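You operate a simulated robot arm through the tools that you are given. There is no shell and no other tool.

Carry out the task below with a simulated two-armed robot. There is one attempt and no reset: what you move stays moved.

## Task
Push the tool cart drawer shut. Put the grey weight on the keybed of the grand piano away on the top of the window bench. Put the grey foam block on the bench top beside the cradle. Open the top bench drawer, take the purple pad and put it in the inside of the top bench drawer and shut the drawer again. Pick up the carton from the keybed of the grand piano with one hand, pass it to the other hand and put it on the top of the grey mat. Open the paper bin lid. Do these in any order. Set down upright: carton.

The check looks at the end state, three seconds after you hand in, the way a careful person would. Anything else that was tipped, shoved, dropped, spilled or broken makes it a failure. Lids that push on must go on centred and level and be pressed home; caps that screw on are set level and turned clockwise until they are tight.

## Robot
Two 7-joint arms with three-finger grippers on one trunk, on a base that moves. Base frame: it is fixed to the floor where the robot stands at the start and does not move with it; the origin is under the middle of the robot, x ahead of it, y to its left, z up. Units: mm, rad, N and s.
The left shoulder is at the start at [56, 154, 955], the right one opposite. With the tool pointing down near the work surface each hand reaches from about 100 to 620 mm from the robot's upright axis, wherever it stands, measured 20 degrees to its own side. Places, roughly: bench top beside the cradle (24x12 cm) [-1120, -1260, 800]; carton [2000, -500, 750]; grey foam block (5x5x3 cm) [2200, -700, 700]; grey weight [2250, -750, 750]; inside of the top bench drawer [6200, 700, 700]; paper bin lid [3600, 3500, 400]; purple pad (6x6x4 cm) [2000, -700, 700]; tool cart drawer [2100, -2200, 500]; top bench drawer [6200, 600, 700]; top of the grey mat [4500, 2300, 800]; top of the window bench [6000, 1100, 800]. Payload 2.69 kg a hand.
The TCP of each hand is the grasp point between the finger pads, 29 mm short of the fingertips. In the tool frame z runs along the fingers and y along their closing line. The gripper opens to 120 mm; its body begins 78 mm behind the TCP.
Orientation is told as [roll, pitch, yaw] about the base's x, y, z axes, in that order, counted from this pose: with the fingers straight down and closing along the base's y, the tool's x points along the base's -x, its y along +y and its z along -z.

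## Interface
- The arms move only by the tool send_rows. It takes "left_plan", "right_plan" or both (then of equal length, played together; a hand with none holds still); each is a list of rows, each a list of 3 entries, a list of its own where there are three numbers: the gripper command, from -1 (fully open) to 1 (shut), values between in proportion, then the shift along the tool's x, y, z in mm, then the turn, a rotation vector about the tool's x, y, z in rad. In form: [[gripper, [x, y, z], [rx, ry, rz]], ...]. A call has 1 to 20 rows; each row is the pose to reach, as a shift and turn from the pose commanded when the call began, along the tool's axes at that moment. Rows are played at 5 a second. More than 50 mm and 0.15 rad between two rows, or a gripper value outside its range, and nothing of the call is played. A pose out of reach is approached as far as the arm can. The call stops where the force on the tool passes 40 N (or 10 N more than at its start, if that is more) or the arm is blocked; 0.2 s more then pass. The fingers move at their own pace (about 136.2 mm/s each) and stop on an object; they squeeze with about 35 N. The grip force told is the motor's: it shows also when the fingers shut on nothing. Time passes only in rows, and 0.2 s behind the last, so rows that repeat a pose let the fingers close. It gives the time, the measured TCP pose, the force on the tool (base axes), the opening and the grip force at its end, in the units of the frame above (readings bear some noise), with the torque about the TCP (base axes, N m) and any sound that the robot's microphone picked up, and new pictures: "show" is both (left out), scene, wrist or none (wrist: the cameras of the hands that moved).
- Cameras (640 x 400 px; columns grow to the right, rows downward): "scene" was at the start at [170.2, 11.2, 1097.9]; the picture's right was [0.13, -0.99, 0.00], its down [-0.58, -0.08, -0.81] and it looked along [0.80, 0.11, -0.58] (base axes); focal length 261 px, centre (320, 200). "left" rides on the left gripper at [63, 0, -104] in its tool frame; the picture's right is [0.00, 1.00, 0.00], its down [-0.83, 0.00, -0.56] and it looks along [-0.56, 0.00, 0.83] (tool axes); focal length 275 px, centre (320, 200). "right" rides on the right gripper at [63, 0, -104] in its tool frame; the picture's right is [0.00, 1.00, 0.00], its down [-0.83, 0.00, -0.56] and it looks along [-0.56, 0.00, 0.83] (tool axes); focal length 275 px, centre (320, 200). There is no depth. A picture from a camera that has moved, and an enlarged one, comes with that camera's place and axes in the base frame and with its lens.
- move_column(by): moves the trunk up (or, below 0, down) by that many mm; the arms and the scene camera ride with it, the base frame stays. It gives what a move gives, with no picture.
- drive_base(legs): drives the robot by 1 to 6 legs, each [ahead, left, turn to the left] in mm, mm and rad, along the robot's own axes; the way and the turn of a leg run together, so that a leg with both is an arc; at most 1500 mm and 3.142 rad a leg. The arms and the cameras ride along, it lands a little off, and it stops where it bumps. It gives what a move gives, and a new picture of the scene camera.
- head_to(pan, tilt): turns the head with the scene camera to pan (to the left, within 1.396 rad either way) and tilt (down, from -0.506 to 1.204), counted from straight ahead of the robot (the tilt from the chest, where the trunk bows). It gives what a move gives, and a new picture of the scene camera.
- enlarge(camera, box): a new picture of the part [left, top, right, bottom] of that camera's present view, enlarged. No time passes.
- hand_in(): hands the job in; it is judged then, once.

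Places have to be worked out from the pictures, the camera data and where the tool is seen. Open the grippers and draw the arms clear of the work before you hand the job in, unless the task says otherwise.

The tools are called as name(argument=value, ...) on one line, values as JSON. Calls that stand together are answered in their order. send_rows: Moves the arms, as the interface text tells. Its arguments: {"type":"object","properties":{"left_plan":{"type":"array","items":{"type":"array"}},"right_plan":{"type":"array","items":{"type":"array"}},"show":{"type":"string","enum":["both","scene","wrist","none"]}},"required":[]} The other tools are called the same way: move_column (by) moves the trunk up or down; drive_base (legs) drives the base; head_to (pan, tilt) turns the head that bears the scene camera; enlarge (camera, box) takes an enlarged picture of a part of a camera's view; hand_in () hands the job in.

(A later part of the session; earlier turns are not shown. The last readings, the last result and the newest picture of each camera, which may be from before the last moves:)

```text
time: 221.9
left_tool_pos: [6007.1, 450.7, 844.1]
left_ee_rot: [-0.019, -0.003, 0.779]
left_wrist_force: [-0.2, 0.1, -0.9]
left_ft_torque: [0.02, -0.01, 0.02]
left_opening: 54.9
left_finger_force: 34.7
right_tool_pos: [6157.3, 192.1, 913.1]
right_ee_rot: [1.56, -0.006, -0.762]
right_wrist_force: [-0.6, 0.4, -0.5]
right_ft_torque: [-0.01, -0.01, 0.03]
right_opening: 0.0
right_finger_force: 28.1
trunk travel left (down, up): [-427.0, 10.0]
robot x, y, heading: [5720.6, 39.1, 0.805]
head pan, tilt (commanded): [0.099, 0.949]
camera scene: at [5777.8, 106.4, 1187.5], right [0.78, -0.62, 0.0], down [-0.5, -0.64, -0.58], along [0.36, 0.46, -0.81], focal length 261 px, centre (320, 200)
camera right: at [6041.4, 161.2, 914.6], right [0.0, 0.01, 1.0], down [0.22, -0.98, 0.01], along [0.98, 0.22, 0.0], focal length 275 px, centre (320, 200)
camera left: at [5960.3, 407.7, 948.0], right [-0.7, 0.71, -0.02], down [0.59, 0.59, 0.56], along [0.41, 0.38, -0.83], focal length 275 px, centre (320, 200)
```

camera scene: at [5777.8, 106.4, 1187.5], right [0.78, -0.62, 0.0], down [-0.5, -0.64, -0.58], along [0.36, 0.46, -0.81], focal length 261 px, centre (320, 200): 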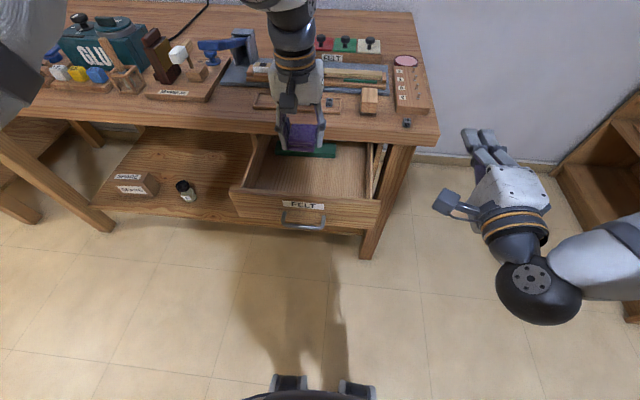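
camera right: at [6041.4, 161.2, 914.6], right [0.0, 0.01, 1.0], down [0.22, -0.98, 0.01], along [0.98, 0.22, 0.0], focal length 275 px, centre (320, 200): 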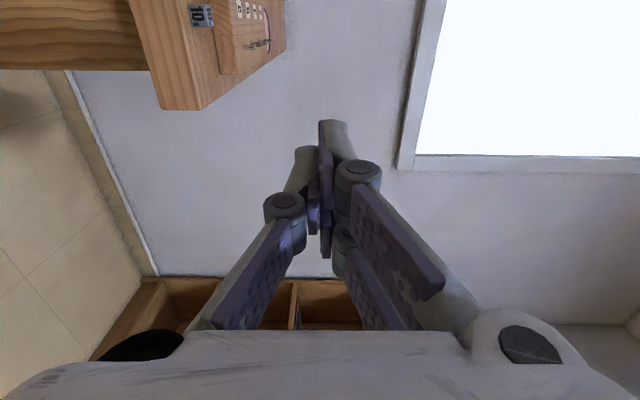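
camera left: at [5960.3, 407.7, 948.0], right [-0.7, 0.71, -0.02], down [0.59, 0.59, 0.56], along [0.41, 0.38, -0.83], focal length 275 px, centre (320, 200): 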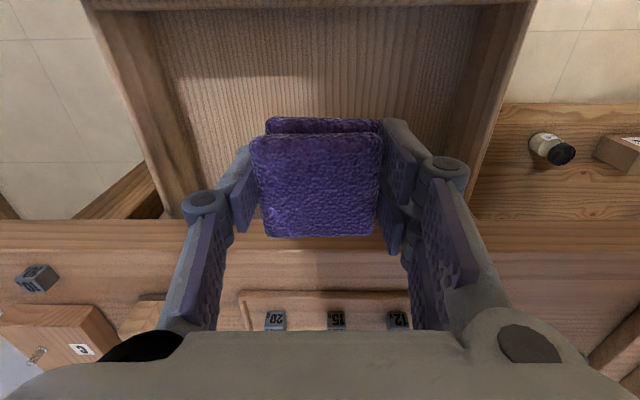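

The pad is over the drawer opening, clear of the bench edge. I lower it into the drawer, shifting 8 mm back.

send_rows(left_plan=[[1, [8, 0, 30], [0, 0, 0]], [1, [8, 0, 65], [0, 0, 0]], [1, [8, 0, 100], [0, 0, 0]], [1, [8, 0, 125], [0, 0, 0]], [1, [8, 0, 138], [0, 0, 0]]], show="both")

```text
time: 223.1
left_tool_pos: [6002.0, 443.5, 707.9]
left_ee_rot: [-0.019, -0.005, 0.779]
left_wrist_force: [0.1, -0.3, -0.8]
left_ft_torque: [0.0, 0.01, -0.02]
left_opening: 54.7
left_finger_force: 34.9
right_tool_pos: [6157.5, 192.6, 914.8]
right_ee_rot: [1.561, -0.006, -0.76]
right_wrist_force: [0.3, 0.1, -0.5]
right_ft_torque: [0.01, 0.01, -0.01]
right_opening: 0.0
right_finger_force: 28.5
trunk travel left (down, up): [-427.0, 10.0]
robot x, y, heading: [5722.3, 35.8, 0.798]
head pan, tilt (commanded): [0.099, 0.949]
camera scene: at [5777.4, 106.1, 1187.7], right [0.78, -0.62, 0.0], down [-0.5, -0.64, -0.58], along [0.36, 0.46, -0.81], focal length 261 px, centre (320, 200)
camera left: at [5956.2, 399.7, 811.6], right [-0.7, 0.71, -0.02], down [0.58, 0.59, 0.56], along [0.41, 0.38, -0.83], focal length 275 px, centre (320, 200)
```

scene: 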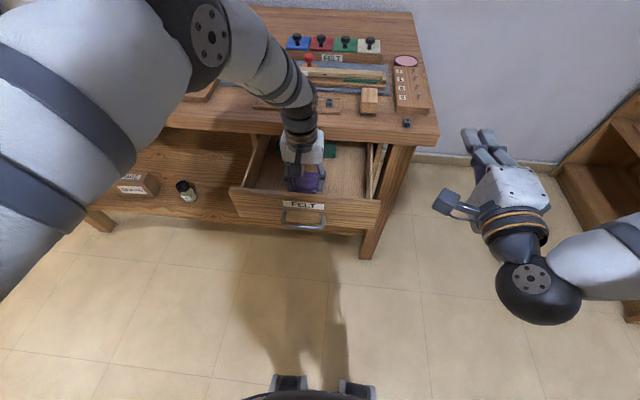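
left: 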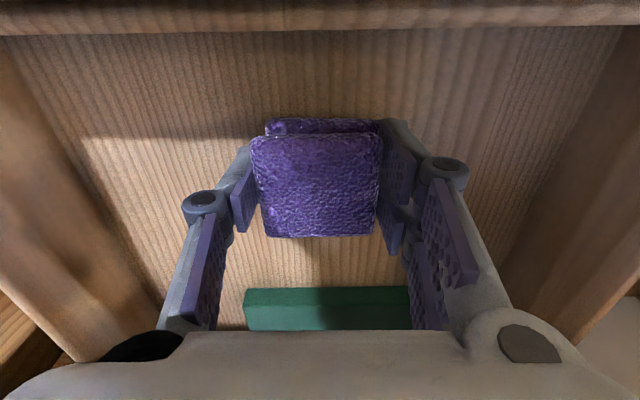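

Still above the drawer floor; I lower in small steps until contact.

send_rows(left_plan=[[1, [0, 0, 5], [0, 0, 0]], [1, [0, 0, 9], [0, 0, 0]], [1, [0, 0, 13], [0, 0, 0]], [1, [0, 0, 17], [0, 0, 0]], [1, [0, 0, 21], [0, 0, 0]], [1, [0, 0, 25], [0, 0, 0]], [1, [0, 0, 29], [0, 0, 0]]], show="wrist")

```text
time: 224.4
left_tool_pos: [6006.1, 446.1, 692.4]
left_ee_rot: [-0.02, -0.025, 0.781]
left_wrist_force: [-0.4, 1.8, 32.5]
left_ft_torque: [-0.02, 0.91, 0.0]
left_opening: 55.0
left_finger_force: 35.0
right_tool_pos: [6157.9, 190.0, 914.7]
right_ee_rot: [1.563, -0.006, -0.762]
right_wrist_force: [-0.3, -0.4, -1.0]
right_ft_torque: [0.02, -0.03, 0.04]
right_opening: 0.0
right_finger_force: 28.9
trunk travel left (down, up): [-427.0, 10.0]
robot x, y, heading: [5725.0, 35.4, 0.804]
head pan, tilt (commanded): [0.099, 0.949]
stopped in row 6 (left hand): the force on the tool passed its limit at 46 N (the readings are from after the stop); the commanded pose is now the measured one
camera left: at [5957.8, 401.9, 796.4], right [-0.7, 0.71, -0.02], down [0.58, 0.58, 0.58], along [0.42, 0.39, -0.82], focal length 275 px, centre (320, 200)
```

left: 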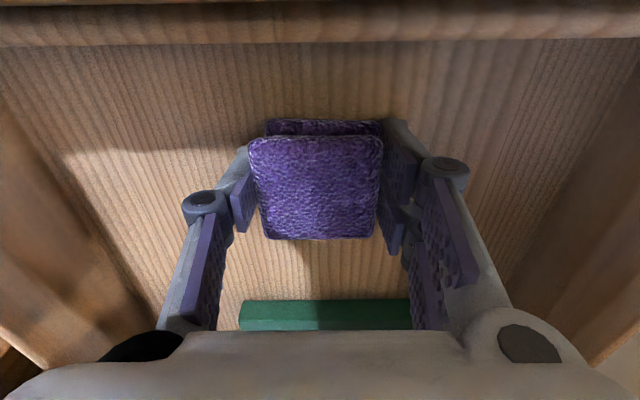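

The pad rests on the drawer floor. I ease up 4 mm, open, and lift the hand out.

send_rows(left_plan=[[1, [0, 0, -4], [0, 0, 0]], [0.3, [0, 0, -4], [0, 0, 0]], [-0.1, [0, 0, -4], [0, 0, 0]], [-0.3, [0, 0, -4], [0, 0, 0]], [-0.35, [0, 0, -4], [0, 0, 0]], [-0.35, [0, 0, -40], [0, 0, 0]], [-0.35, [0, 0, -85], [0, 0, 0]], [-0.35, [0, 0, -130], [0, 0, 0]], [-0.35, [0, 0, -175], [0, 0, 0]], [-0.35, [0, 0, -220], [0, 0, 0]]], show="both")

```text
time: 226.6
left_tool_pos: [5998.3, 444.2, 910.7]
left_ee_rot: [-0.018, -0.014, 0.781]
left_wrist_force: [-0.3, -0.3, 0.5]
left_ft_torque: [0.01, -0.01, 0.01]
left_opening: 81.1
left_finger_force: 0.1
right_tool_pos: [6157.3, 192.6, 914.0]
right_ee_rot: [1.563, -0.005, -0.761]
right_wrist_force: [0.4, -1.3, 0.4]
right_ft_torque: [0.03, 0.01, 0.02]
right_opening: 0.0
right_finger_force: 28.7
trunk travel left (down, up): [-427.0, 10.0]
robot x, y, heading: [5721.2, 35.3, 0.801]
head pan, tilt (commanded): [0.099, 0.949]
camera scene: at [5777.0, 105.8, 1187.7], right [0.78, -0.62, 0.0], down [-0.5, -0.64, -0.58], along [0.36, 0.46, -0.81], focal length 261 px, centre (320, 200)
camera left: at [5951.2, 400.9, 1014.5], right [-0.7, 0.71, -0.02], down [0.58, 0.58, 0.57], along [0.42, 0.39, -0.82], focal length 275 px, centre (320, 200)
```

scene: 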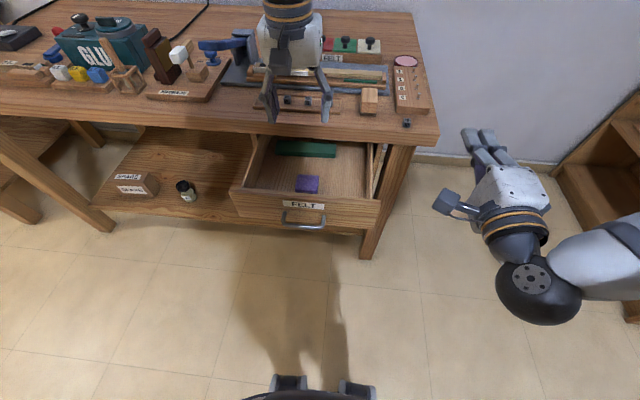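
left: 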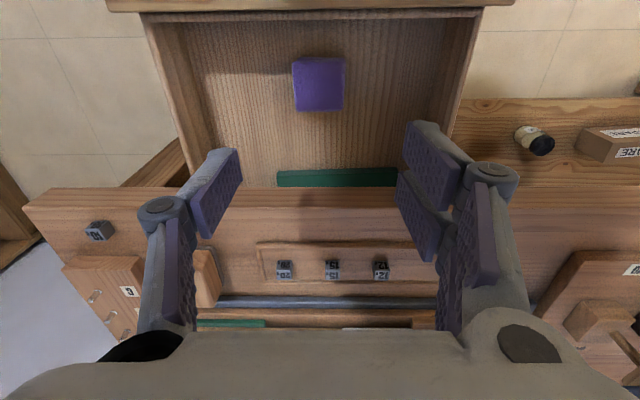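

The pad lies in the drawer. I retract the left hand, back off and shift left, so that the right fist can push the drawer shut.

send_rows(left_plan=[[-0.35, [45, 0, -10], [0, 0, 0]], [-0.35, [90, 15, -20], [0, 0, 0]], [-0.35, [130, 35, -20], [0, 0, 0]], [-0.35, [165, 60, -20], [0, 0, 0]]], show="none")

drive_base(legs=[[-110, 0, 0], [0, 150, 0]])

send_rows(right_plan=[[1, [27, -40, 0], [0, 0, 0]], [1, [55, -75, 0], [0, 0, 0]], [1, [55, -120, 0], [0, 0, 0]], [1, [55, -165, 0], [0, 0, 0]], [1, [55, -210, 0], [0, 0, 0]], [1, [55, -222, 0], [0, 0, 0]]], show="both")

```text
time: 227.6
left_tool_pos: [5838.3, 376.3, 926.4]
left_ee_rot: [-0.023, -0.013, 0.781]
left_wrist_force: [0.1, -0.3, 0.0]
left_ft_torque: [-0.06, -0.09, -0.01]
left_opening: 81.2
left_finger_force: 0.0
right_tool_pos: [6156.9, 193.3, 914.3]
right_ee_rot: [1.56, -0.008, -0.76]
right_wrist_force: [-0.4, -0.5, -1.1]
right_ft_torque: [-0.04, 0.01, -0.03]
right_opening: 0.0
right_finger_force: 28.4
trunk travel left (down, up): [-427.0, 10.0]
robot x, y, heading: [5722.7, 36.4, 0.803]
head pan, tilt (commanded): [0.099, 0.949]
```

```text
time: 230.2
left_tool_pos: [5659.2, 396.4, 926.5]
left_ee_rot: [-0.02, -0.015, 0.783]
left_wrist_force: [0.3, -1.1, -0.1]
left_ft_torque: [-0.02, 0.03, 0.0]
left_opening: 81.1
left_finger_force: 0.0
right_tool_pos: [5976.3, 212.4, 914.5]
right_ee_rot: [1.562, -0.004, -0.759]
right_wrist_force: [-0.6, -0.6, -0.3]
right_ft_torque: [0.0, -0.03, -0.01]
right_opening: 0.0
right_finger_force: 28.5
trunk travel left (down, up): [-427.0, 10.0]
robot x, y, heading: [5539.6, 57.9, 0.801]
head pan, tilt (commanded): [0.099, 0.949]
camera scene: at [5595.8, 126.9, 1187.6], right [0.79, -0.62, 0.0], down [-0.5, -0.64, -0.58], along [0.36, 0.46, -0.81], focal length 261 px, centre (320, 200)
```

scene: 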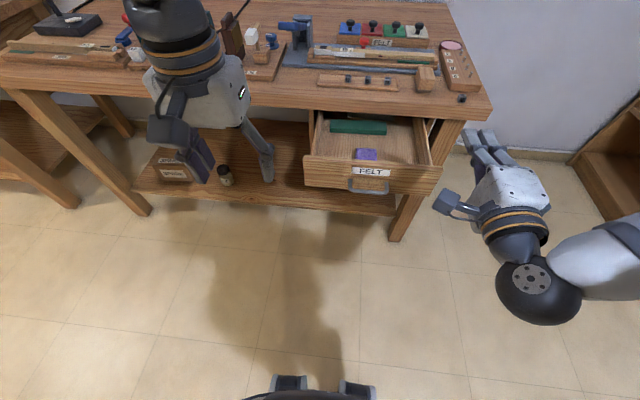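

```text
time: 231.6
left_tool_pos: [5658.8, 396.5, 927.3]
left_ee_rot: [-0.02, -0.014, 0.782]
left_wrist_force: [0.3, -0.1, -0.3]
left_ft_torque: [0.0, 0.01, -0.01]
left_opening: 81.0
left_finger_force: 0.2
right_tool_pos: [5934.5, 249.4, 691.6]
right_ee_rot: [1.562, -0.006, -0.759]
right_wrist_force: [-0.3, 0.8, 0.8]
right_ft_torque: [-0.02, -0.02, -0.01]
right_opening: 0.2
right_finger_force: 28.5
trunk travel left (down, up): [-427.0, 10.0]
robot x, y, heading: [5543.5, 60.2, 0.806]
head pan, tilt (commanded): [0.099, 0.949]
camera scene: at [5596.0, 126.6, 1187.7], right [0.79, -0.62, 0.0], down [-0.5, -0.64, -0.58], along [0.36, 0.46, -0.81], focal length 261 px, centre (320, 200)
camera right: at [5818.1, 216.5, 691.8], right [0.0, 0.01, 1.0], down [0.22, -0.98, 0.01], along [0.98, 0.22, 0.0], focal length 275 px, centre (320, 200)
```

scene: 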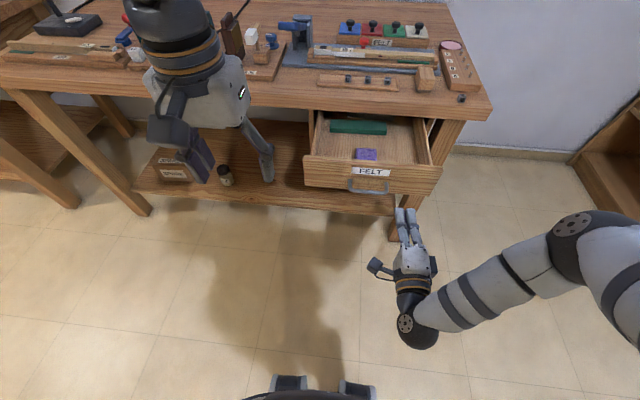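
right: 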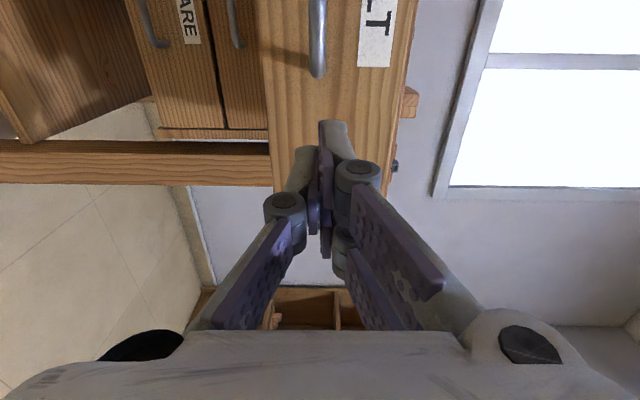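

The fist aims at the panel right of the handle. I drive 130 mm forward (starting the push), then finish with the arm.

drive_base(legs=[[130, 0, 0]])

send_rows(right_plan=[[1, [0, 0, 25], [0, 0, 0]], [1, [0, 0, 50], [0, 0, 0]], [1, [0, 0, 75], [0, 0, 0]], [1, [0, 0, 100], [0, 0, 0]], [1, [0, 0, 120], [0, 0, 0]], [1, [0, 0, 135], [0, 0, 0]]], show="both")

```text
time: 232.8
left_tool_pos: [5747.1, 486.7, 926.3]
left_ee_rot: [-0.019, -0.01, 0.782]
left_wrist_force: [-0.5, -1.0, -1.1]
left_ft_torque: [-0.01, 0.01, 0.02]
left_opening: 80.9
left_finger_force: 0.0
right_tool_pos: [6022.3, 339.1, 691.2]
right_ee_rot: [1.562, -0.006, -0.76]
right_wrist_force: [-0.2, -0.2, 0.0]
right_ft_torque: [0.03, -0.02, -0.03]
right_opening: 0.2
right_finger_force: 28.7
trunk travel left (down, up): [-427.0, 10.0]
robot x, y, heading: [5629.4, 149.2, 0.805]
head pan, tilt (commanded): [0.099, 0.949]
camera scene: at [5684.2, 218.1, 1187.6], right [0.79, -0.62, 0.0], down [-0.5, -0.64, -0.58], along [0.36, 0.46, -0.81], focal length 261 px, centre (320, 200)
```

scene: 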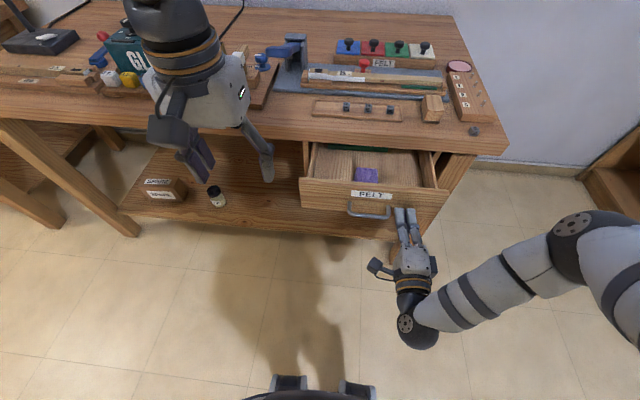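

```text
time: 234.2
left_tool_pos: [5746.1, 486.4, 927.7]
left_ee_rot: [-0.019, -0.015, 0.782]
left_wrist_force: [0.0, 0.0, 0.6]
left_ft_torque: [0.0, 0.01, -0.02]
left_opening: 81.0
left_finger_force: 0.1
right_tool_pos: [6114.2, 436.9, 691.7]
right_ee_rot: [1.561, -0.006, -0.758]
right_wrist_force: [-0.2, 0.0, -0.1]
right_ft_torque: [-0.02, 0.0, 0.0]
right_opening: 0.1
right_finger_force: 28.5
trunk travel left (down, up): [-427.0, 10.0]
robot x, y, heading: [5625.5, 150.1, 0.804]
head pan, tilt (commanded): [0.099, 0.949]
camera scene: at [5683.6, 217.6, 1187.6], right [0.79, -0.62, 0.0], down [-0.5, -0.64, -0.58], along [0.36, 0.46, -0.81], focal length 261 px, centre (320, 200)
camera right: at [5998.8, 405.8, 692.2], right [0.0, 0.01, 1.0], down [0.22, -0.98, 0.01], along [0.98, 0.22, 0.0], focal length 275 px, centre (320, 200)
```

scene: 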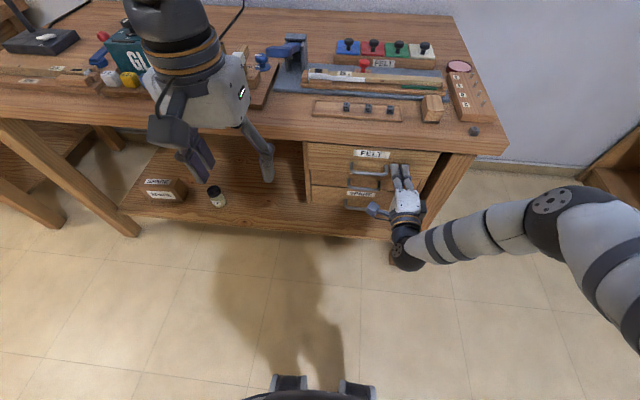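
right: 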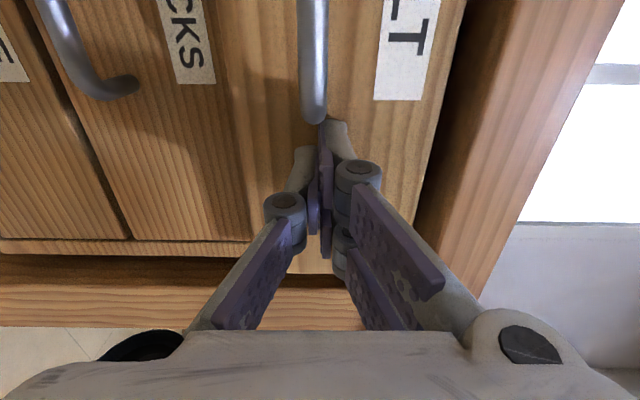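

The drawer is nearly in; I push the last part in small steps until it stops.

send_rows(right_plan=[[1, [0, 0, 10], [0, 0, 0]], [1, [0, 0, 18], [0, 0, 0]], [1, [0, 0, 26], [0, 0, 0]], [1, [0, 0, 32], [0, 0, 0]], [1, [0, 0, 38], [0, 0, 0]], [1, [0, 0, 44], [0, 0, 0]]], show="both")

```text
time: 235.6
left_tool_pos: [5744.0, 484.6, 927.9]
left_ee_rot: [-0.018, -0.017, 0.779]
left_wrist_force: [0.7, 0.1, -0.6]
left_ft_torque: [0.0, 0.01, -0.01]
left_opening: 81.1
left_finger_force: 0.1
right_tool_pos: [6139.1, 461.0, 688.3]
right_ee_rot: [1.563, -0.004, -0.76]
right_wrist_force: [-15.5, -18.2, 9.8]
right_ft_torque: [0.08, -0.39, -0.58]
right_opening: 0.0
right_finger_force: 28.6
trunk travel left (down, up): [-427.0, 10.0]
robot x, y, heading: [5634.3, 152.5, 0.798]
head pan, tilt (commanded): [0.099, 0.949]
stopped in row 6 (right hand): the force on the tool passed its limit at 49 N (the readings are from after the stop); the commanded pose is now the measured one
camera scene: at [5680.6, 214.3, 1188.1], right [0.78, -0.62, 0.0], down [-0.5, -0.64, -0.58], along [0.36, 0.46, -0.81], focal length 261 px, centre (320, 200)
camera right: at [6022.3, 430.2, 690.1], right [0.0, 0.01, 1.0], down [0.22, -0.98, 0.01], along [0.98, 0.22, 0.0], focal length 275 px, centre (320, 200)
```

scene: 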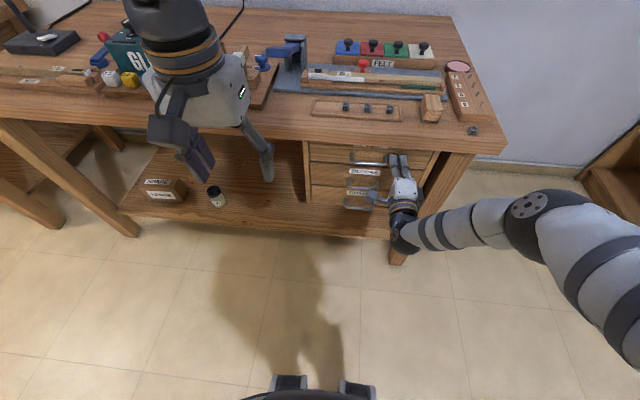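
right: 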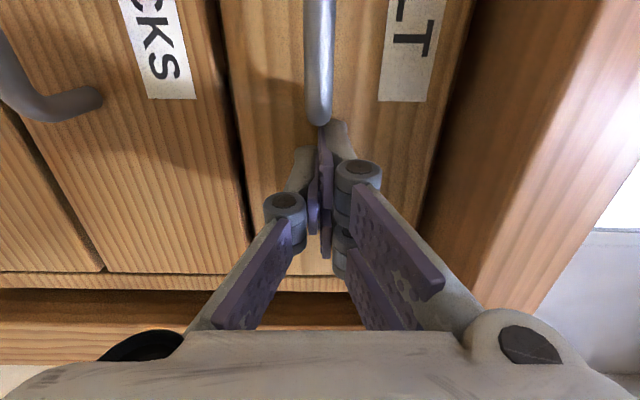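

It hit the end stop with the top drawer seemingly flush. I retract the hand and check from the front.

send_rows(right_plan=[[1, [0, 0, -40], [0, 0, 0]], [1, [0, 0, -85], [0, 0, 0]], [1, [0, 0, -130], [0, 0, 0]], [1, [-20, 20, -170], [0, 0, 0]]], show="wrist")

drive_base(legs=[[-350, 0, 0]])

head_to(pan=-0.2, tilt=0.6)

enlarge(camera="scene", box=[180, 120, 400, 280])

```text
time: 236.6
left_tool_pos: [5745.8, 485.8, 927.1]
left_ee_rot: [-0.018, -0.014, 0.782]
left_wrist_force: [-0.6, -0.2, 0.9]
left_ft_torque: [0.01, 0.01, -0.02]
left_opening: 81.1
left_finger_force: 0.0
right_tool_pos: [6039.5, 327.2, 709.5]
right_ee_rot: [1.559, -0.006, -0.762]
right_wrist_force: [-1.0, -0.4, 0.2]
right_ft_torque: [0.05, -0.02, 0.0]
right_opening: 0.0
right_finger_force: 28.6
trunk travel left (down, up): [-427.0, 10.0]
robot x, y, heading: [5632.0, 149.5, 0.805]
head pan, tilt (commanded): [0.099, 0.949]
camera right: at [5922.0, 296.4, 709.9], right [0.0, 0.02, 1.0], down [0.22, -0.98, 0.01], along [0.98, 0.22, -0.01], focal length 275 px, centre (320, 200)
```

right: 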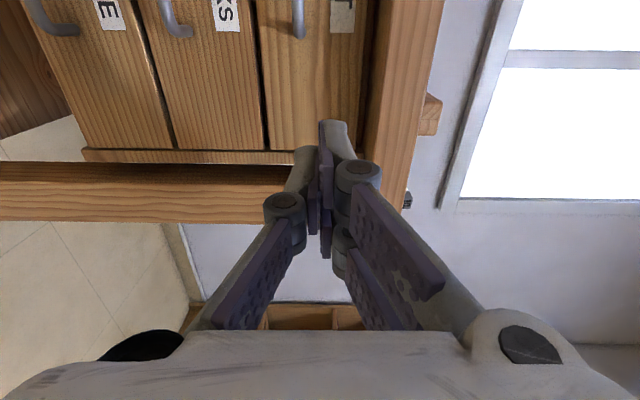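

```text
time: 238.8
left_tool_pos: [5503.8, 237.6, 926.6]
left_ee_rot: [-0.017, -0.013, 0.785]
left_wrist_force: [-0.6, 0.1, 0.1]
left_ft_torque: [0.04, 0.0, -0.01]
left_opening: 81.0
left_finger_force: 0.1
right_tool_pos: [5797.9, 81.2, 708.1]
right_ee_rot: [1.559, -0.005, -0.757]
right_wrist_force: [0.5, 0.0, 0.7]
right_ft_torque: [-0.01, -0.01, 0.02]
right_opening: 0.1
right_finger_force: 28.3
trunk travel left (down, up): [-427.0, 10.0]
robot x, y, heading: [5387.3, -100.1, 0.804]
head pan, tilt (commanded): [0.099, 0.949]
camera scene: at [5442.5, -32.7, 1187.7], right [0.79, -0.62, 0.0], down [-0.5, -0.64, -0.58], along [0.36, 0.46, -0.81], focal length 261 px, centre (320, 200)
```

scene: 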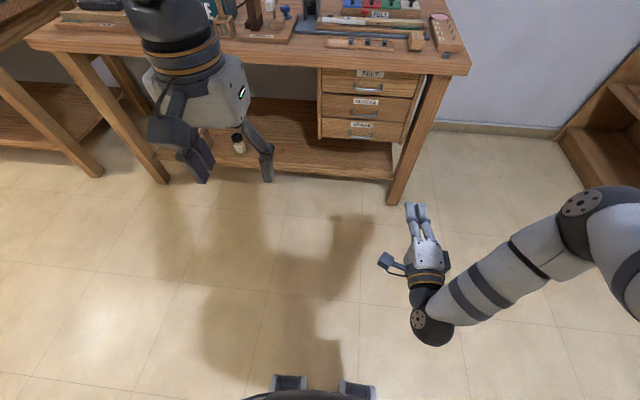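

```text
time: 239.7
left_tool_pos: [5504.6, 236.9, 925.6]
left_ee_rot: [-0.019, -0.013, 0.782]
left_wrist_force: [0.5, -1.1, 0.6]
left_ft_torque: [0.0, 0.0, -0.02]
left_opening: 80.9
left_finger_force: 0.1
right_tool_pos: [5798.5, 80.5, 708.5]
right_ee_rot: [1.558, -0.007, -0.757]
right_wrist_force: [0.0, 0.2, 0.7]
right_ft_torque: [0.01, 0.03, -0.01]
right_opening: 0.0
right_finger_force: 28.6
trunk travel left (down, up): [-427.0, 10.0]
robot x, y, heading: [5389.4, -100.6, 0.805]
head pan, tilt (commanded): [-0.201, 0.6]
camera scene: at [5470.6, -39.2, 1216.0], right [0.57, -0.82, 0.0], down [-0.46, -0.32, -0.82], along [0.68, 0.47, -0.57], focal length 261 px, centre (320, 200)
```

scene: 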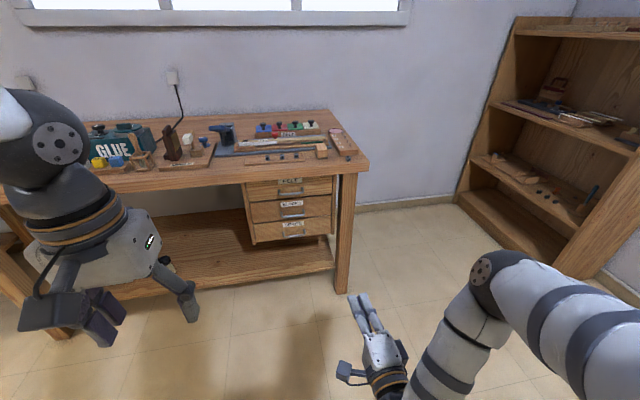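

```text
2.50 times, centred on (290, 200) of scene
camera zoom: at [5470.6, -39.2, 1216.0], right [0.57, -0.82, 0.0], down [-0.46, -0.32, -0.82], along [0.68, 0.47, -0.57], focal length 651 px, centre (395, 200)
```

zoom: 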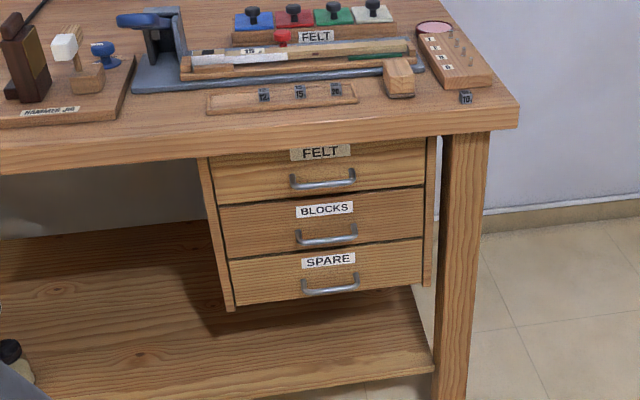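

The FELT drawer is flush with the others, with the pad inside. Now I turn the right hand back to fingers-down while raising it.

send_rows(right_plan=[[0.5, [0, 13, 0], [0.0756, 0.0756, -0.0756]], [0, [0, 26, 0], [0.1511, 0.1511, -0.1511]], [-0.5, [0, 39, 0], [0.2267, 0.2267, -0.2267]], [-0.7, [0, 52, 0], [0.3023, 0.3023, -0.3023]], [-0.7, [0, 65, 0], [0.3778, 0.3778, -0.3778]], [-0.7, [0, 78, 0], [0.4534, 0.4534, -0.4534]], [-0.7, [0, 91, 0], [0.5289, 0.5289, -0.5289]], [-0.7, [0, 104, 0], [0.6045, 0.6045, -0.6045]], [-0.7, [0, 117, 0], [0.6801, 0.6801, -0.6801]], [-0.7, [0, 130, 0], [0.7556, 0.7556, -0.7556]], [-0.7, [0, 143, 0], [0.8312, 0.8312, -0.8312]], [-0.7, [0, 156, 0], [0.9068, 0.9068, -0.9068]], [-0.7, [0, 169, 0], [0.9823, 0.9823, -0.9823]], [-0.7, [0, 182, 0], [1.0579, 1.0579, -1.0579]], [-0.7, [0, 195, 0], [1.1334, 1.1334, -1.1334]], [-0.7, [0, 208, 0], [1.209, 1.209, -1.209]]], show="scene")

```text
time: 243.1
left_tool_pos: [5504.7, 237.1, 926.6]
left_ee_rot: [-0.019, -0.013, 0.785]
left_wrist_force: [0.1, 0.4, 0.2]
left_ft_torque: [-0.01, -0.02, 0.02]
left_opening: 81.0
left_finger_force: 0.0
right_tool_pos: [5800.1, 83.9, 916.9]
right_ee_rot: [-0.006, 0.014, 0.816]
right_wrist_force: [1.2, -0.2, 0.1]
right_ft_torque: [-0.02, 0.05, 0.02]
right_opening: 102.2
right_finger_force: 0.1
trunk travel left (down, up): [-427.0, 10.0]
robot x, y, heading: [5389.8, -96.1, 0.806]
head pan, tilt (commanded): [-0.201, 0.6]
camera scene: at [5470.5, -38.9, 1216.0], right [0.57, -0.82, 0.0], down [-0.46, -0.32, -0.83], along [0.68, 0.47, -0.56], focal length 261 px, centre (320, 200)
```

scene: 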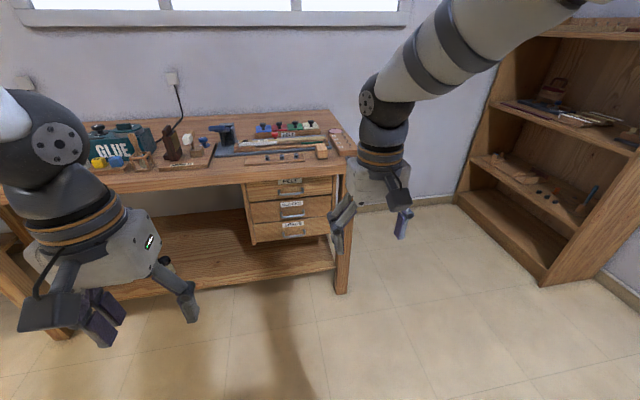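

Right hand is back to fingers-down. Here in free space I test the wrist yaw turns needed for the carton handover: right hand +90°, left hand −90°.

send_rows(right_plan=[[-0.7, [0, 0, 0], [0, 0, -0.143]], [-0.7, [0, 0, 0], [0, 0, -0.286]], [-0.7, [0, 0, 0], [0, 0, -0.429]], [-0.7, [0, 0, 0], [0, 0, -0.572]], [-0.7, [0, 0, 0], [0, 0, -0.715]], [-0.7, [0, 0, 0], [0, 0, -0.858]], [-0.7, [0, 0, 0], [0, 0, -1.0]], [-0.7, [0, 0, 0], [0, 0, -1.143]], [-0.7, [0, 0, 0], [0, 0, -1.286]], [-0.7, [0, 0, 0], [0, 0, -1.429]], [-0.7, [0, 0, 0], [0, 0, -1.571]]], left_plan=[[-0.7, [0, 0, 0], [0, 0, 0.143]], [-0.7, [0, 0, 0], [0, 0, 0.286]], [-0.7, [0, 0, 0], [0, 0, 0.429]], [-0.7, [0, 0, 0], [0, 0, 0.572]], [-0.7, [0, 0, 0], [0, 0, 0.715]], [-0.7, [0, 0, 0], [0, 0, 0.858]], [-0.7, [0, 0, 0], [0, 0, 1.0]], [-0.7, [0, 0, 0], [0, 0, 1.143]], [-0.7, [0, 0, 0], [0, 0, 1.286]], [-0.7, [0, 0, 0], [0, 0, 1.429]], [-0.7, [0, 0, 0], [0, 0, 1.571]]], show="both")

```text
time: 245.5
left_tool_pos: [5504.2, 237.3, 927.8]
left_ee_rot: [0.015, -0.018, -0.79]
left_wrist_force: [0.4, -0.4, 0.3]
left_ft_torque: [0.0, 0.0, 0.0]
left_opening: 102.0
left_finger_force: 0.1
right_tool_pos: [5799.5, 83.1, 916.0]
right_ee_rot: [0.011, 0.006, 2.387]
right_wrist_force: [-0.5, -0.4, -0.8]
right_ft_torque: [0.01, 0.02, -0.01]
right_opening: 102.0
right_finger_force: 0.0
trunk travel left (down, up): [-427.0, 10.0]
robot x, y, heading: [5388.8, -101.6, 0.803]
head pan, tilt (commanded): [-0.201, 0.6]
camera scene: at [5470.7, -39.2, 1216.0], right [0.57, -0.82, 0.0], down [-0.46, -0.32, -0.83], along [0.68, 0.47, -0.56], focal length 261 px, centre (320, 200)
camera right: at [5847.2, 42.2, 1020.9], right [-0.68, -0.73, 0.01], down [-0.61, 0.57, 0.55], along [-0.41, 0.37, -0.83], focal length 275 px, centre (320, 200)
camera left: at [5457.3, 281.8, 1030.5], right [0.71, 0.7, 0.01], down [0.57, -0.59, 0.57], along [0.41, -0.4, -0.82], focal length 275 px, centre (320, 200)
```

scene: 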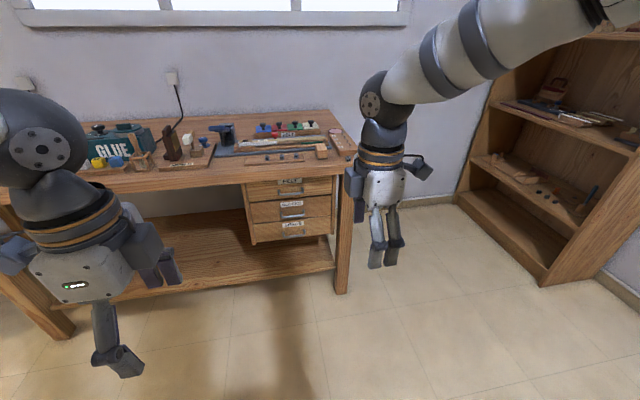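
right: 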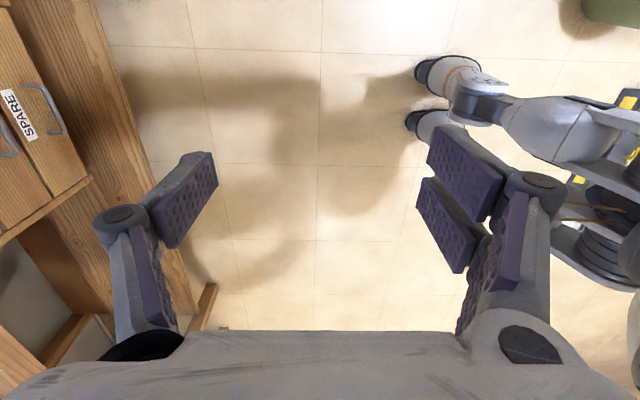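
left: 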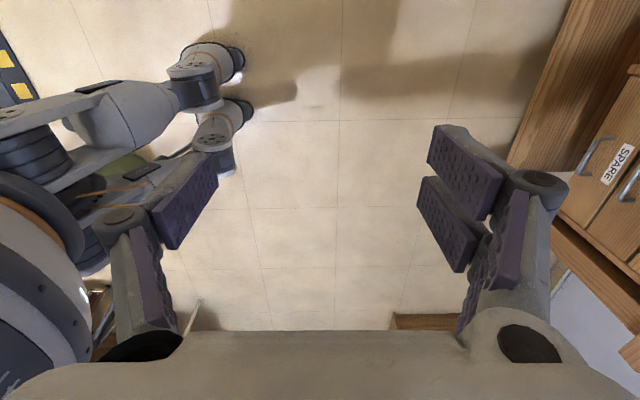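

Both yaw turns are reachable. I drive back to the keybed by the reverse of my path, first left along the bench, then backward past the cable ramp.

drive_base(legs=[[25, 925, 0], [-1420, 83, 0], [-1420, 83, 0]])

```text
time: 266.6
left_tool_pos: [2704.7, -1049.1, 927.1]
left_ee_rot: [0.013, -0.019, -0.784]
left_wrist_force: [-0.8, -0.6, -1.1]
left_ft_torque: [-0.01, 0.0, -0.01]
left_opening: 102.0
left_finger_force: 0.0
right_tool_pos: [3001.1, -1199.2, 915.6]
right_ee_rot: [0.013, 0.006, 2.386]
right_wrist_force: [-0.8, 0.7, -0.1]
right_ft_torque: [0.0, -0.02, -0.01]
right_opening: 102.0
right_finger_force: 0.0
trunk travel left (down, up): [-427.0, 10.0]
robot x, y, heading: [2591.9, -1384.5, 0.811]
head pan, tilt (commanded): [-0.201, 0.6]
camera scene: at [2672.1, -1324.1, 1216.1], right [0.57, -0.82, 0.0], down [-0.46, -0.32, -0.83], along [0.68, 0.47, -0.56], focal length 261 px, centre (320, 200)
```

scene: 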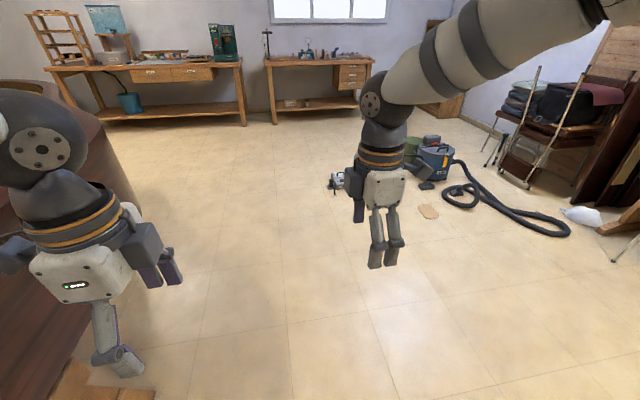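

I go straight back a bit, then diagonally left, and along the keybed to stand in front of the carton.

drive_base(legs=[[0, 0, -0.055], [-360, 0, 0], [-240, 400, 0], [0, 700, 0]])

head_to(pan=0.0, tilt=0.75)

```text
time: 278.2
left_tool_pos: [1522.8, -649.2, 926.9]
left_ee_rot: [0.014, -0.019, -0.847]
left_wrist_force: [-0.1, -0.6, -0.6]
left_ft_torque: [0.01, -0.01, -0.01]
left_opening: 102.1
left_finger_force: 0.0
right_tool_pos: [1808.2, -820.2, 915.4]
right_ee_rot: [0.013, 0.007, 2.325]
right_wrist_force: [-0.1, 0.1, 0.6]
right_ft_torque: [0.01, 0.01, 0.04]
right_opening: 101.8
right_finger_force: 0.1
trunk travel left (down, up): [-427.0, 10.0]
robot x, y, heading: [1389.8, -972.6, 0.748]
head pan, tilt (commanded): [-0.201, 0.6]
camera scene: at [1472.5, -921.8, 1216.1], right [0.52, -0.85, 0.0], down [-0.48, -0.29, -0.83], along [0.71, 0.43, -0.56], focal length 261 px, centre (320, 200)
```

scene: 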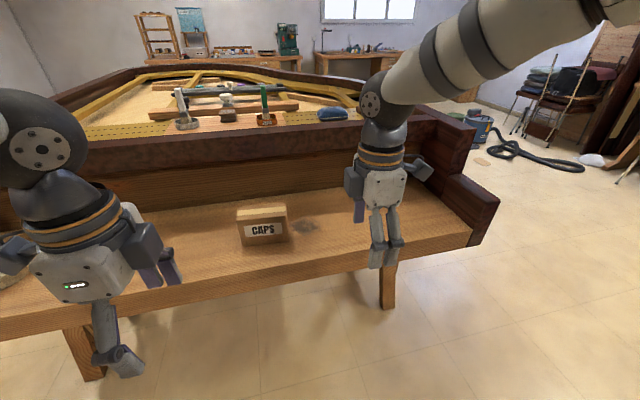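

```text
time: 278.9
left_tool_pos: [1522.1, -647.9, 928.1]
left_ee_rot: [0.015, -0.018, -0.846]
left_wrist_force: [0.2, 0.0, -0.2]
left_ft_torque: [0.02, -0.01, 0.01]
left_opening: 101.8
left_finger_force: 0.1
right_tool_pos: [1809.0, -820.0, 916.1]
right_ee_rot: [0.012, 0.005, 2.324]
right_wrist_force: [0.3, 0.7, -0.7]
right_ft_torque: [0.0, -0.01, 0.0]
right_opening: 101.8
right_finger_force: 0.0
trunk travel left (down, up): [-427.0, 10.0]
robot x, y, heading: [1387.8, -974.6, 0.745]
head pan, tilt (commanded): [0.0, 0.75]
camera scene: at [1458.0, -911.6, 1203.2], right [0.68, -0.73, 0.0], down [-0.5, -0.46, -0.73], along [0.54, 0.5, -0.68], focal length 261 px, centre (320, 200)
```

scene: 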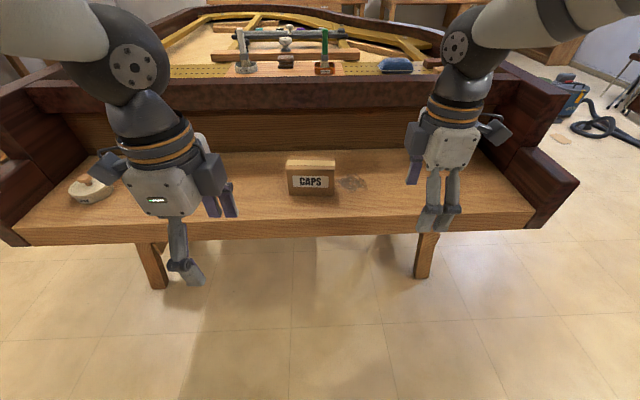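

The carton stands directly ahead. I enlarge to measure it.

enlarge(camera="scene", box=[240, 130, 400, 230])

```text
4.00 times, centred on (320, 180) of scene
camera zoom: at [1458.0, -911.6, 1203.2], right [0.68, -0.73, 0.0], down [-0.5, -0.46, -0.73], along [0.54, 0.5, -0.68], focal length 1042 px, centre (320, 280)
```

zoom: 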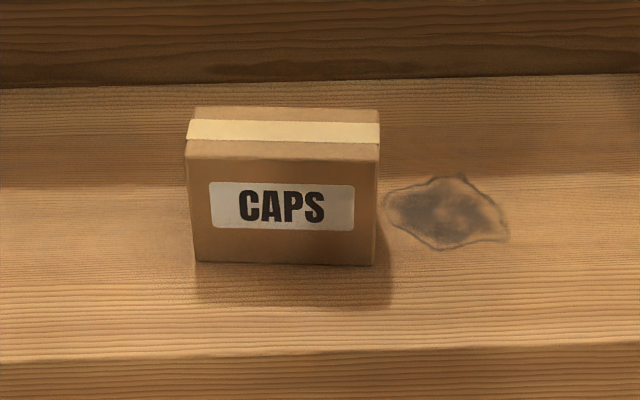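

The carton measures about 133×61×94 mm with centre near (1884,-483). I drive up to it, aligned with its faces.

drive_base(legs=[[285, 60, -0.02]])

enlarge(camera="scene", box=[200, 100, 440, 250])

```text
time: 280.9
left_tool_pos: [1701.6, -414.3, 926.2]
left_ee_rot: [0.013, -0.019, -0.867]
left_wrist_force: [1.7, -0.7, 0.0]
left_ft_torque: [-0.03, 0.01, -0.02]
left_opening: 102.1
left_finger_force: 0.0
right_tool_pos: [1983.7, -590.7, 914.9]
right_ee_rot: [0.012, 0.005, 2.305]
right_wrist_force: [-0.1, -0.4, -0.2]
right_ft_torque: [-0.02, -0.02, 0.03]
right_opening: 102.1
right_finger_force: 0.0
trunk travel left (down, up): [-427.0, 10.0]
robot x, y, heading: [1561.2, -746.0, 0.724]
head pan, tilt (commanded): [0.0, 0.75]
camera scene: at [1631.8, -676.3, 1203.1], right [0.66, -0.75, 0.0], down [-0.51, -0.45, -0.73], along [0.55, 0.49, -0.68], focal length 261 px, centre (320, 200)
```

scene: 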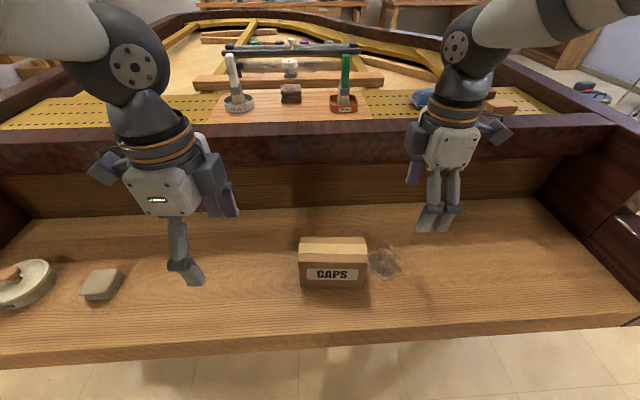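

```text
2.67 times, centred on (320, 175) of scene
camera zoom: at [1631.8, -676.3, 1203.1], right [0.66, -0.75, 0.0], down [-0.51, -0.45, -0.73], along [0.55, 0.49, -0.68], focal length 695 px, centre (320, 267)
```

zoom: 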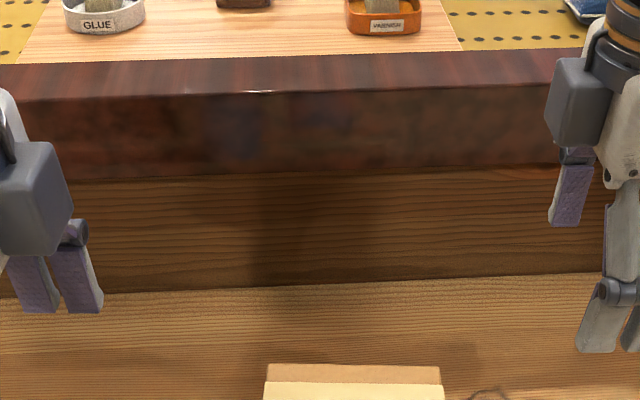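

The carton is in place. I tilt the right hand outward about 26° and move it above the carton's right end at height.

send_rows(right_plan=[[-0.8, [-20, 1, 0], [0, -0.14, 0]], [-0.8, [-50, 2, 0], [0, -0.28, 0]], [-0.8, [-80, 3, 0], [0, -0.42, 0]], [-0.8, [-107, 4, 0], [0, -0.45, 0]], [-0.8, [-107, 4, 40], [0, -0.45, 0]], [-0.8, [-107, 4, 60], [0, -0.45, 0]]], show="both")

```text
time: 282.3
left_tool_pos: [1701.4, -415.4, 927.8]
left_ee_rot: [0.013, -0.019, -0.868]
left_wrist_force: [-0.5, -0.4, 0.1]
left_ft_torque: [-0.03, -0.03, -0.01]
left_opening: 102.0
left_finger_force: 0.1
right_tool_pos: [1908.7, -515.7, 858.0]
right_ee_rot: [0.013, -0.445, 2.3]
right_wrist_force: [-0.2, 0.0, 0.4]
right_ft_torque: [-0.03, -0.01, 0.01]
right_opening: 107.9
right_finger_force: 0.1
trunk travel left (down, up): [-427.0, 10.0]
robot x, y, heading: [1560.9, -744.7, 0.726]
head pan, tilt (commanded): [0.0, 0.75]
camera scene: at [1631.3, -676.6, 1203.2], right [0.66, -0.75, 0.0], down [-0.51, -0.45, -0.73], along [0.55, 0.49, -0.68], focal length 261 px, centre (320, 200)
camera right: at [1978.1, -591.0, 925.0], right [-0.74, -0.67, 0.01], down [-0.34, 0.38, 0.86], along [-0.58, 0.63, -0.51], focal length 275 px, centre (320, 200)
```

scene: 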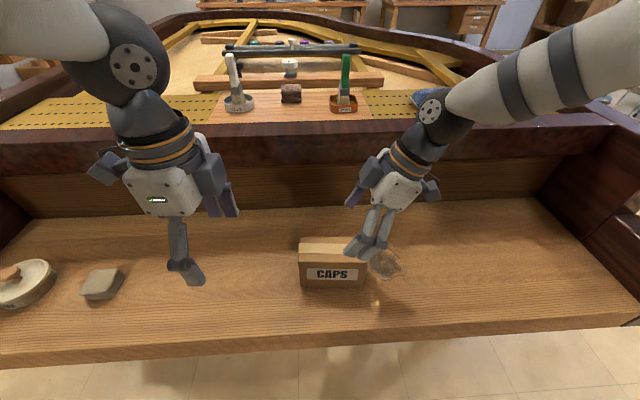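
right: 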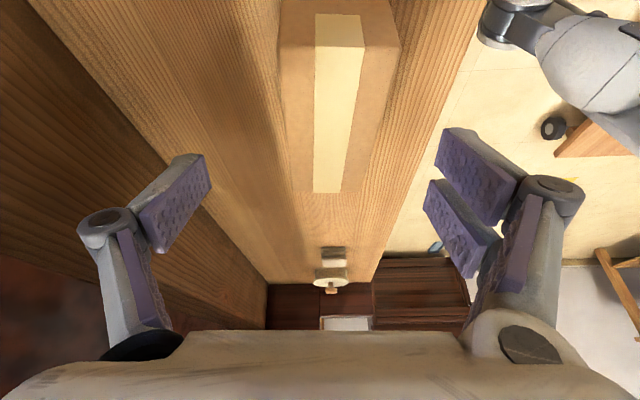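

The hand is about 9 mm too far forward relative to the carton; I correct and lower vertically to about z 745 with the fingers straddling it.

send_rows(right_plan=[[-0.8, [5, 8.5, 11], [0, 0, 0]], [-0.8, [19, 8.5, 40], [0, 0, 0]], [-0.8, [33, 8.5, 70], [0, 0, 0]], [-0.8, [42, 8.5, 90], [0, 0, 0]]], show="both")

```text
time: 283.3
left_tool_pos: [1701.4, -414.5, 927.6]
left_ee_rot: [0.015, -0.02, -0.868]
left_wrist_force: [0.3, -0.4, -0.8]
left_ft_torque: [-0.03, 0.01, 0.0]
left_opening: 102.0
left_finger_force: 0.2
right_tool_pos: [1901.9, -519.2, 757.4]
right_ee_rot: [0.015, -0.446, 2.3]
right_wrist_force: [0.5, 0.2, 0.3]
right_ft_torque: [-0.02, -0.02, 0.01]
right_opening: 107.8
right_finger_force: 0.0
trunk travel left (down, up): [-427.0, 10.0]
robot x, y, heading: [1559.6, -743.1, 0.726]
head pan, tilt (commanded): [0.0, 0.75]
camera scene: at [1631.6, -676.6, 1203.1], right [0.66, -0.75, 0.0], down [-0.51, -0.45, -0.73], along [0.55, 0.49, -0.68], focal length 261 px, centre (320, 200)
camera right: at [1970.9, -594.1, 825.0], right [-0.74, -0.67, 0.01], down [-0.34, 0.38, 0.86], along [-0.58, 0.63, -0.51], focal length 275 px, centre (320, 200)
```

scene: 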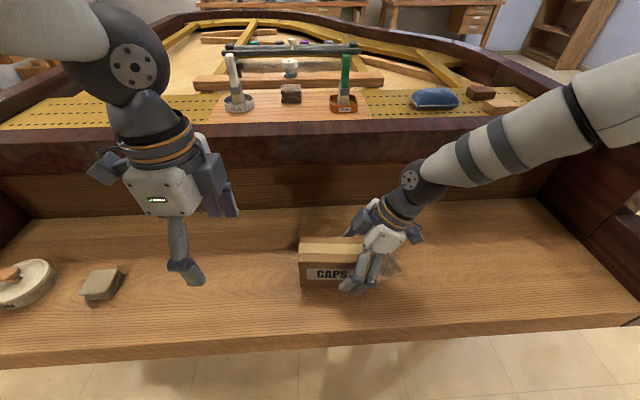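
right: 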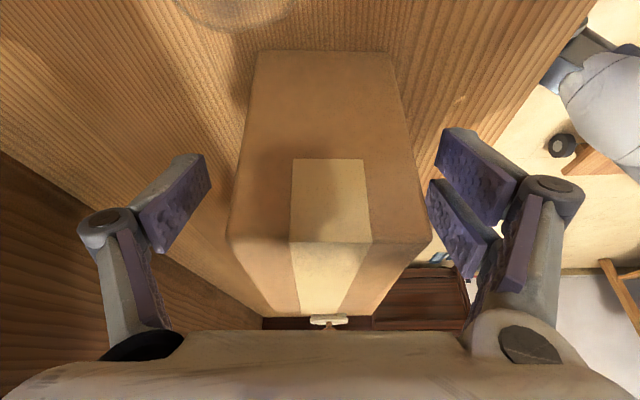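

The fingers straddle the carton's right end well. I lower 12 mm more, shift 3 mm and close.

send_rows(right_plan=[[-0.8, [5, 3, 11], [0, 0, 0]], [-0.5, [5, 3, 11], [0, 0, 0]], [-0.2, [5, 3, 11], [0, 0, 0]], [0.1, [5, 3, 11], [0, 0, 0]], [0.5, [5, 3, 11], [0, 0, 0]], [1, [5, 3, 11], [0, 0, 0]], [1, [5, 3, 11], [0, 0, 0]]], show="both")

```text
time: 284.9
left_tool_pos: [1701.1, -415.0, 928.0]
left_ee_rot: [0.014, -0.019, -0.867]
left_wrist_force: [-0.8, -0.9, 0.6]
left_ft_torque: [0.02, 0.02, 0.0]
left_opening: 101.8
left_finger_force: 0.0
right_tool_pos: [1898.4, -521.7, 744.5]
right_ee_rot: [0.014, -0.445, 2.298]
right_wrist_force: [2.3, 0.5, 2.4]
right_ft_torque: [0.36, -0.03, -0.23]
right_opening: 62.8
right_finger_force: 35.3
trunk travel left (down, up): [-427.0, 10.0]
robot x, y, heading: [1560.4, -748.3, 0.721]
head pan, tilt (commanded): [0.0, 0.75]
camera scene: at [1631.5, -676.8, 1203.2], right [0.66, -0.75, 0.0], down [-0.51, -0.45, -0.73], along [0.55, 0.49, -0.68], focal length 261 px, centre (320, 200)
camera right: at [1968.1, -595.8, 811.9], right [-0.74, -0.67, 0.01], down [-0.34, 0.38, 0.86], along [-0.58, 0.63, -0.51], focal length 275 px, centre (320, 200)
```

scene: 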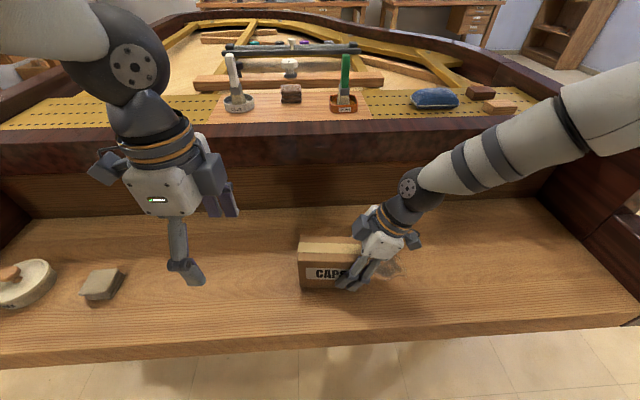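
right: 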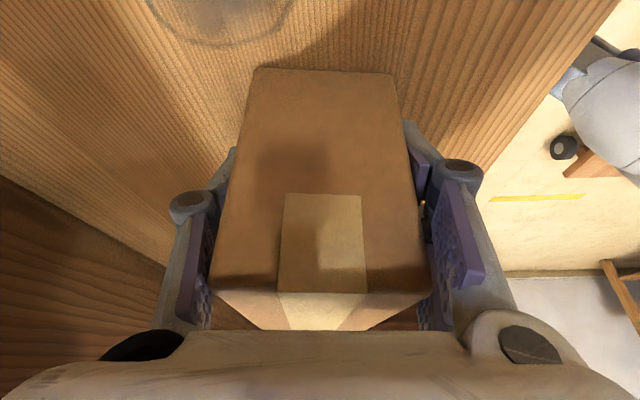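

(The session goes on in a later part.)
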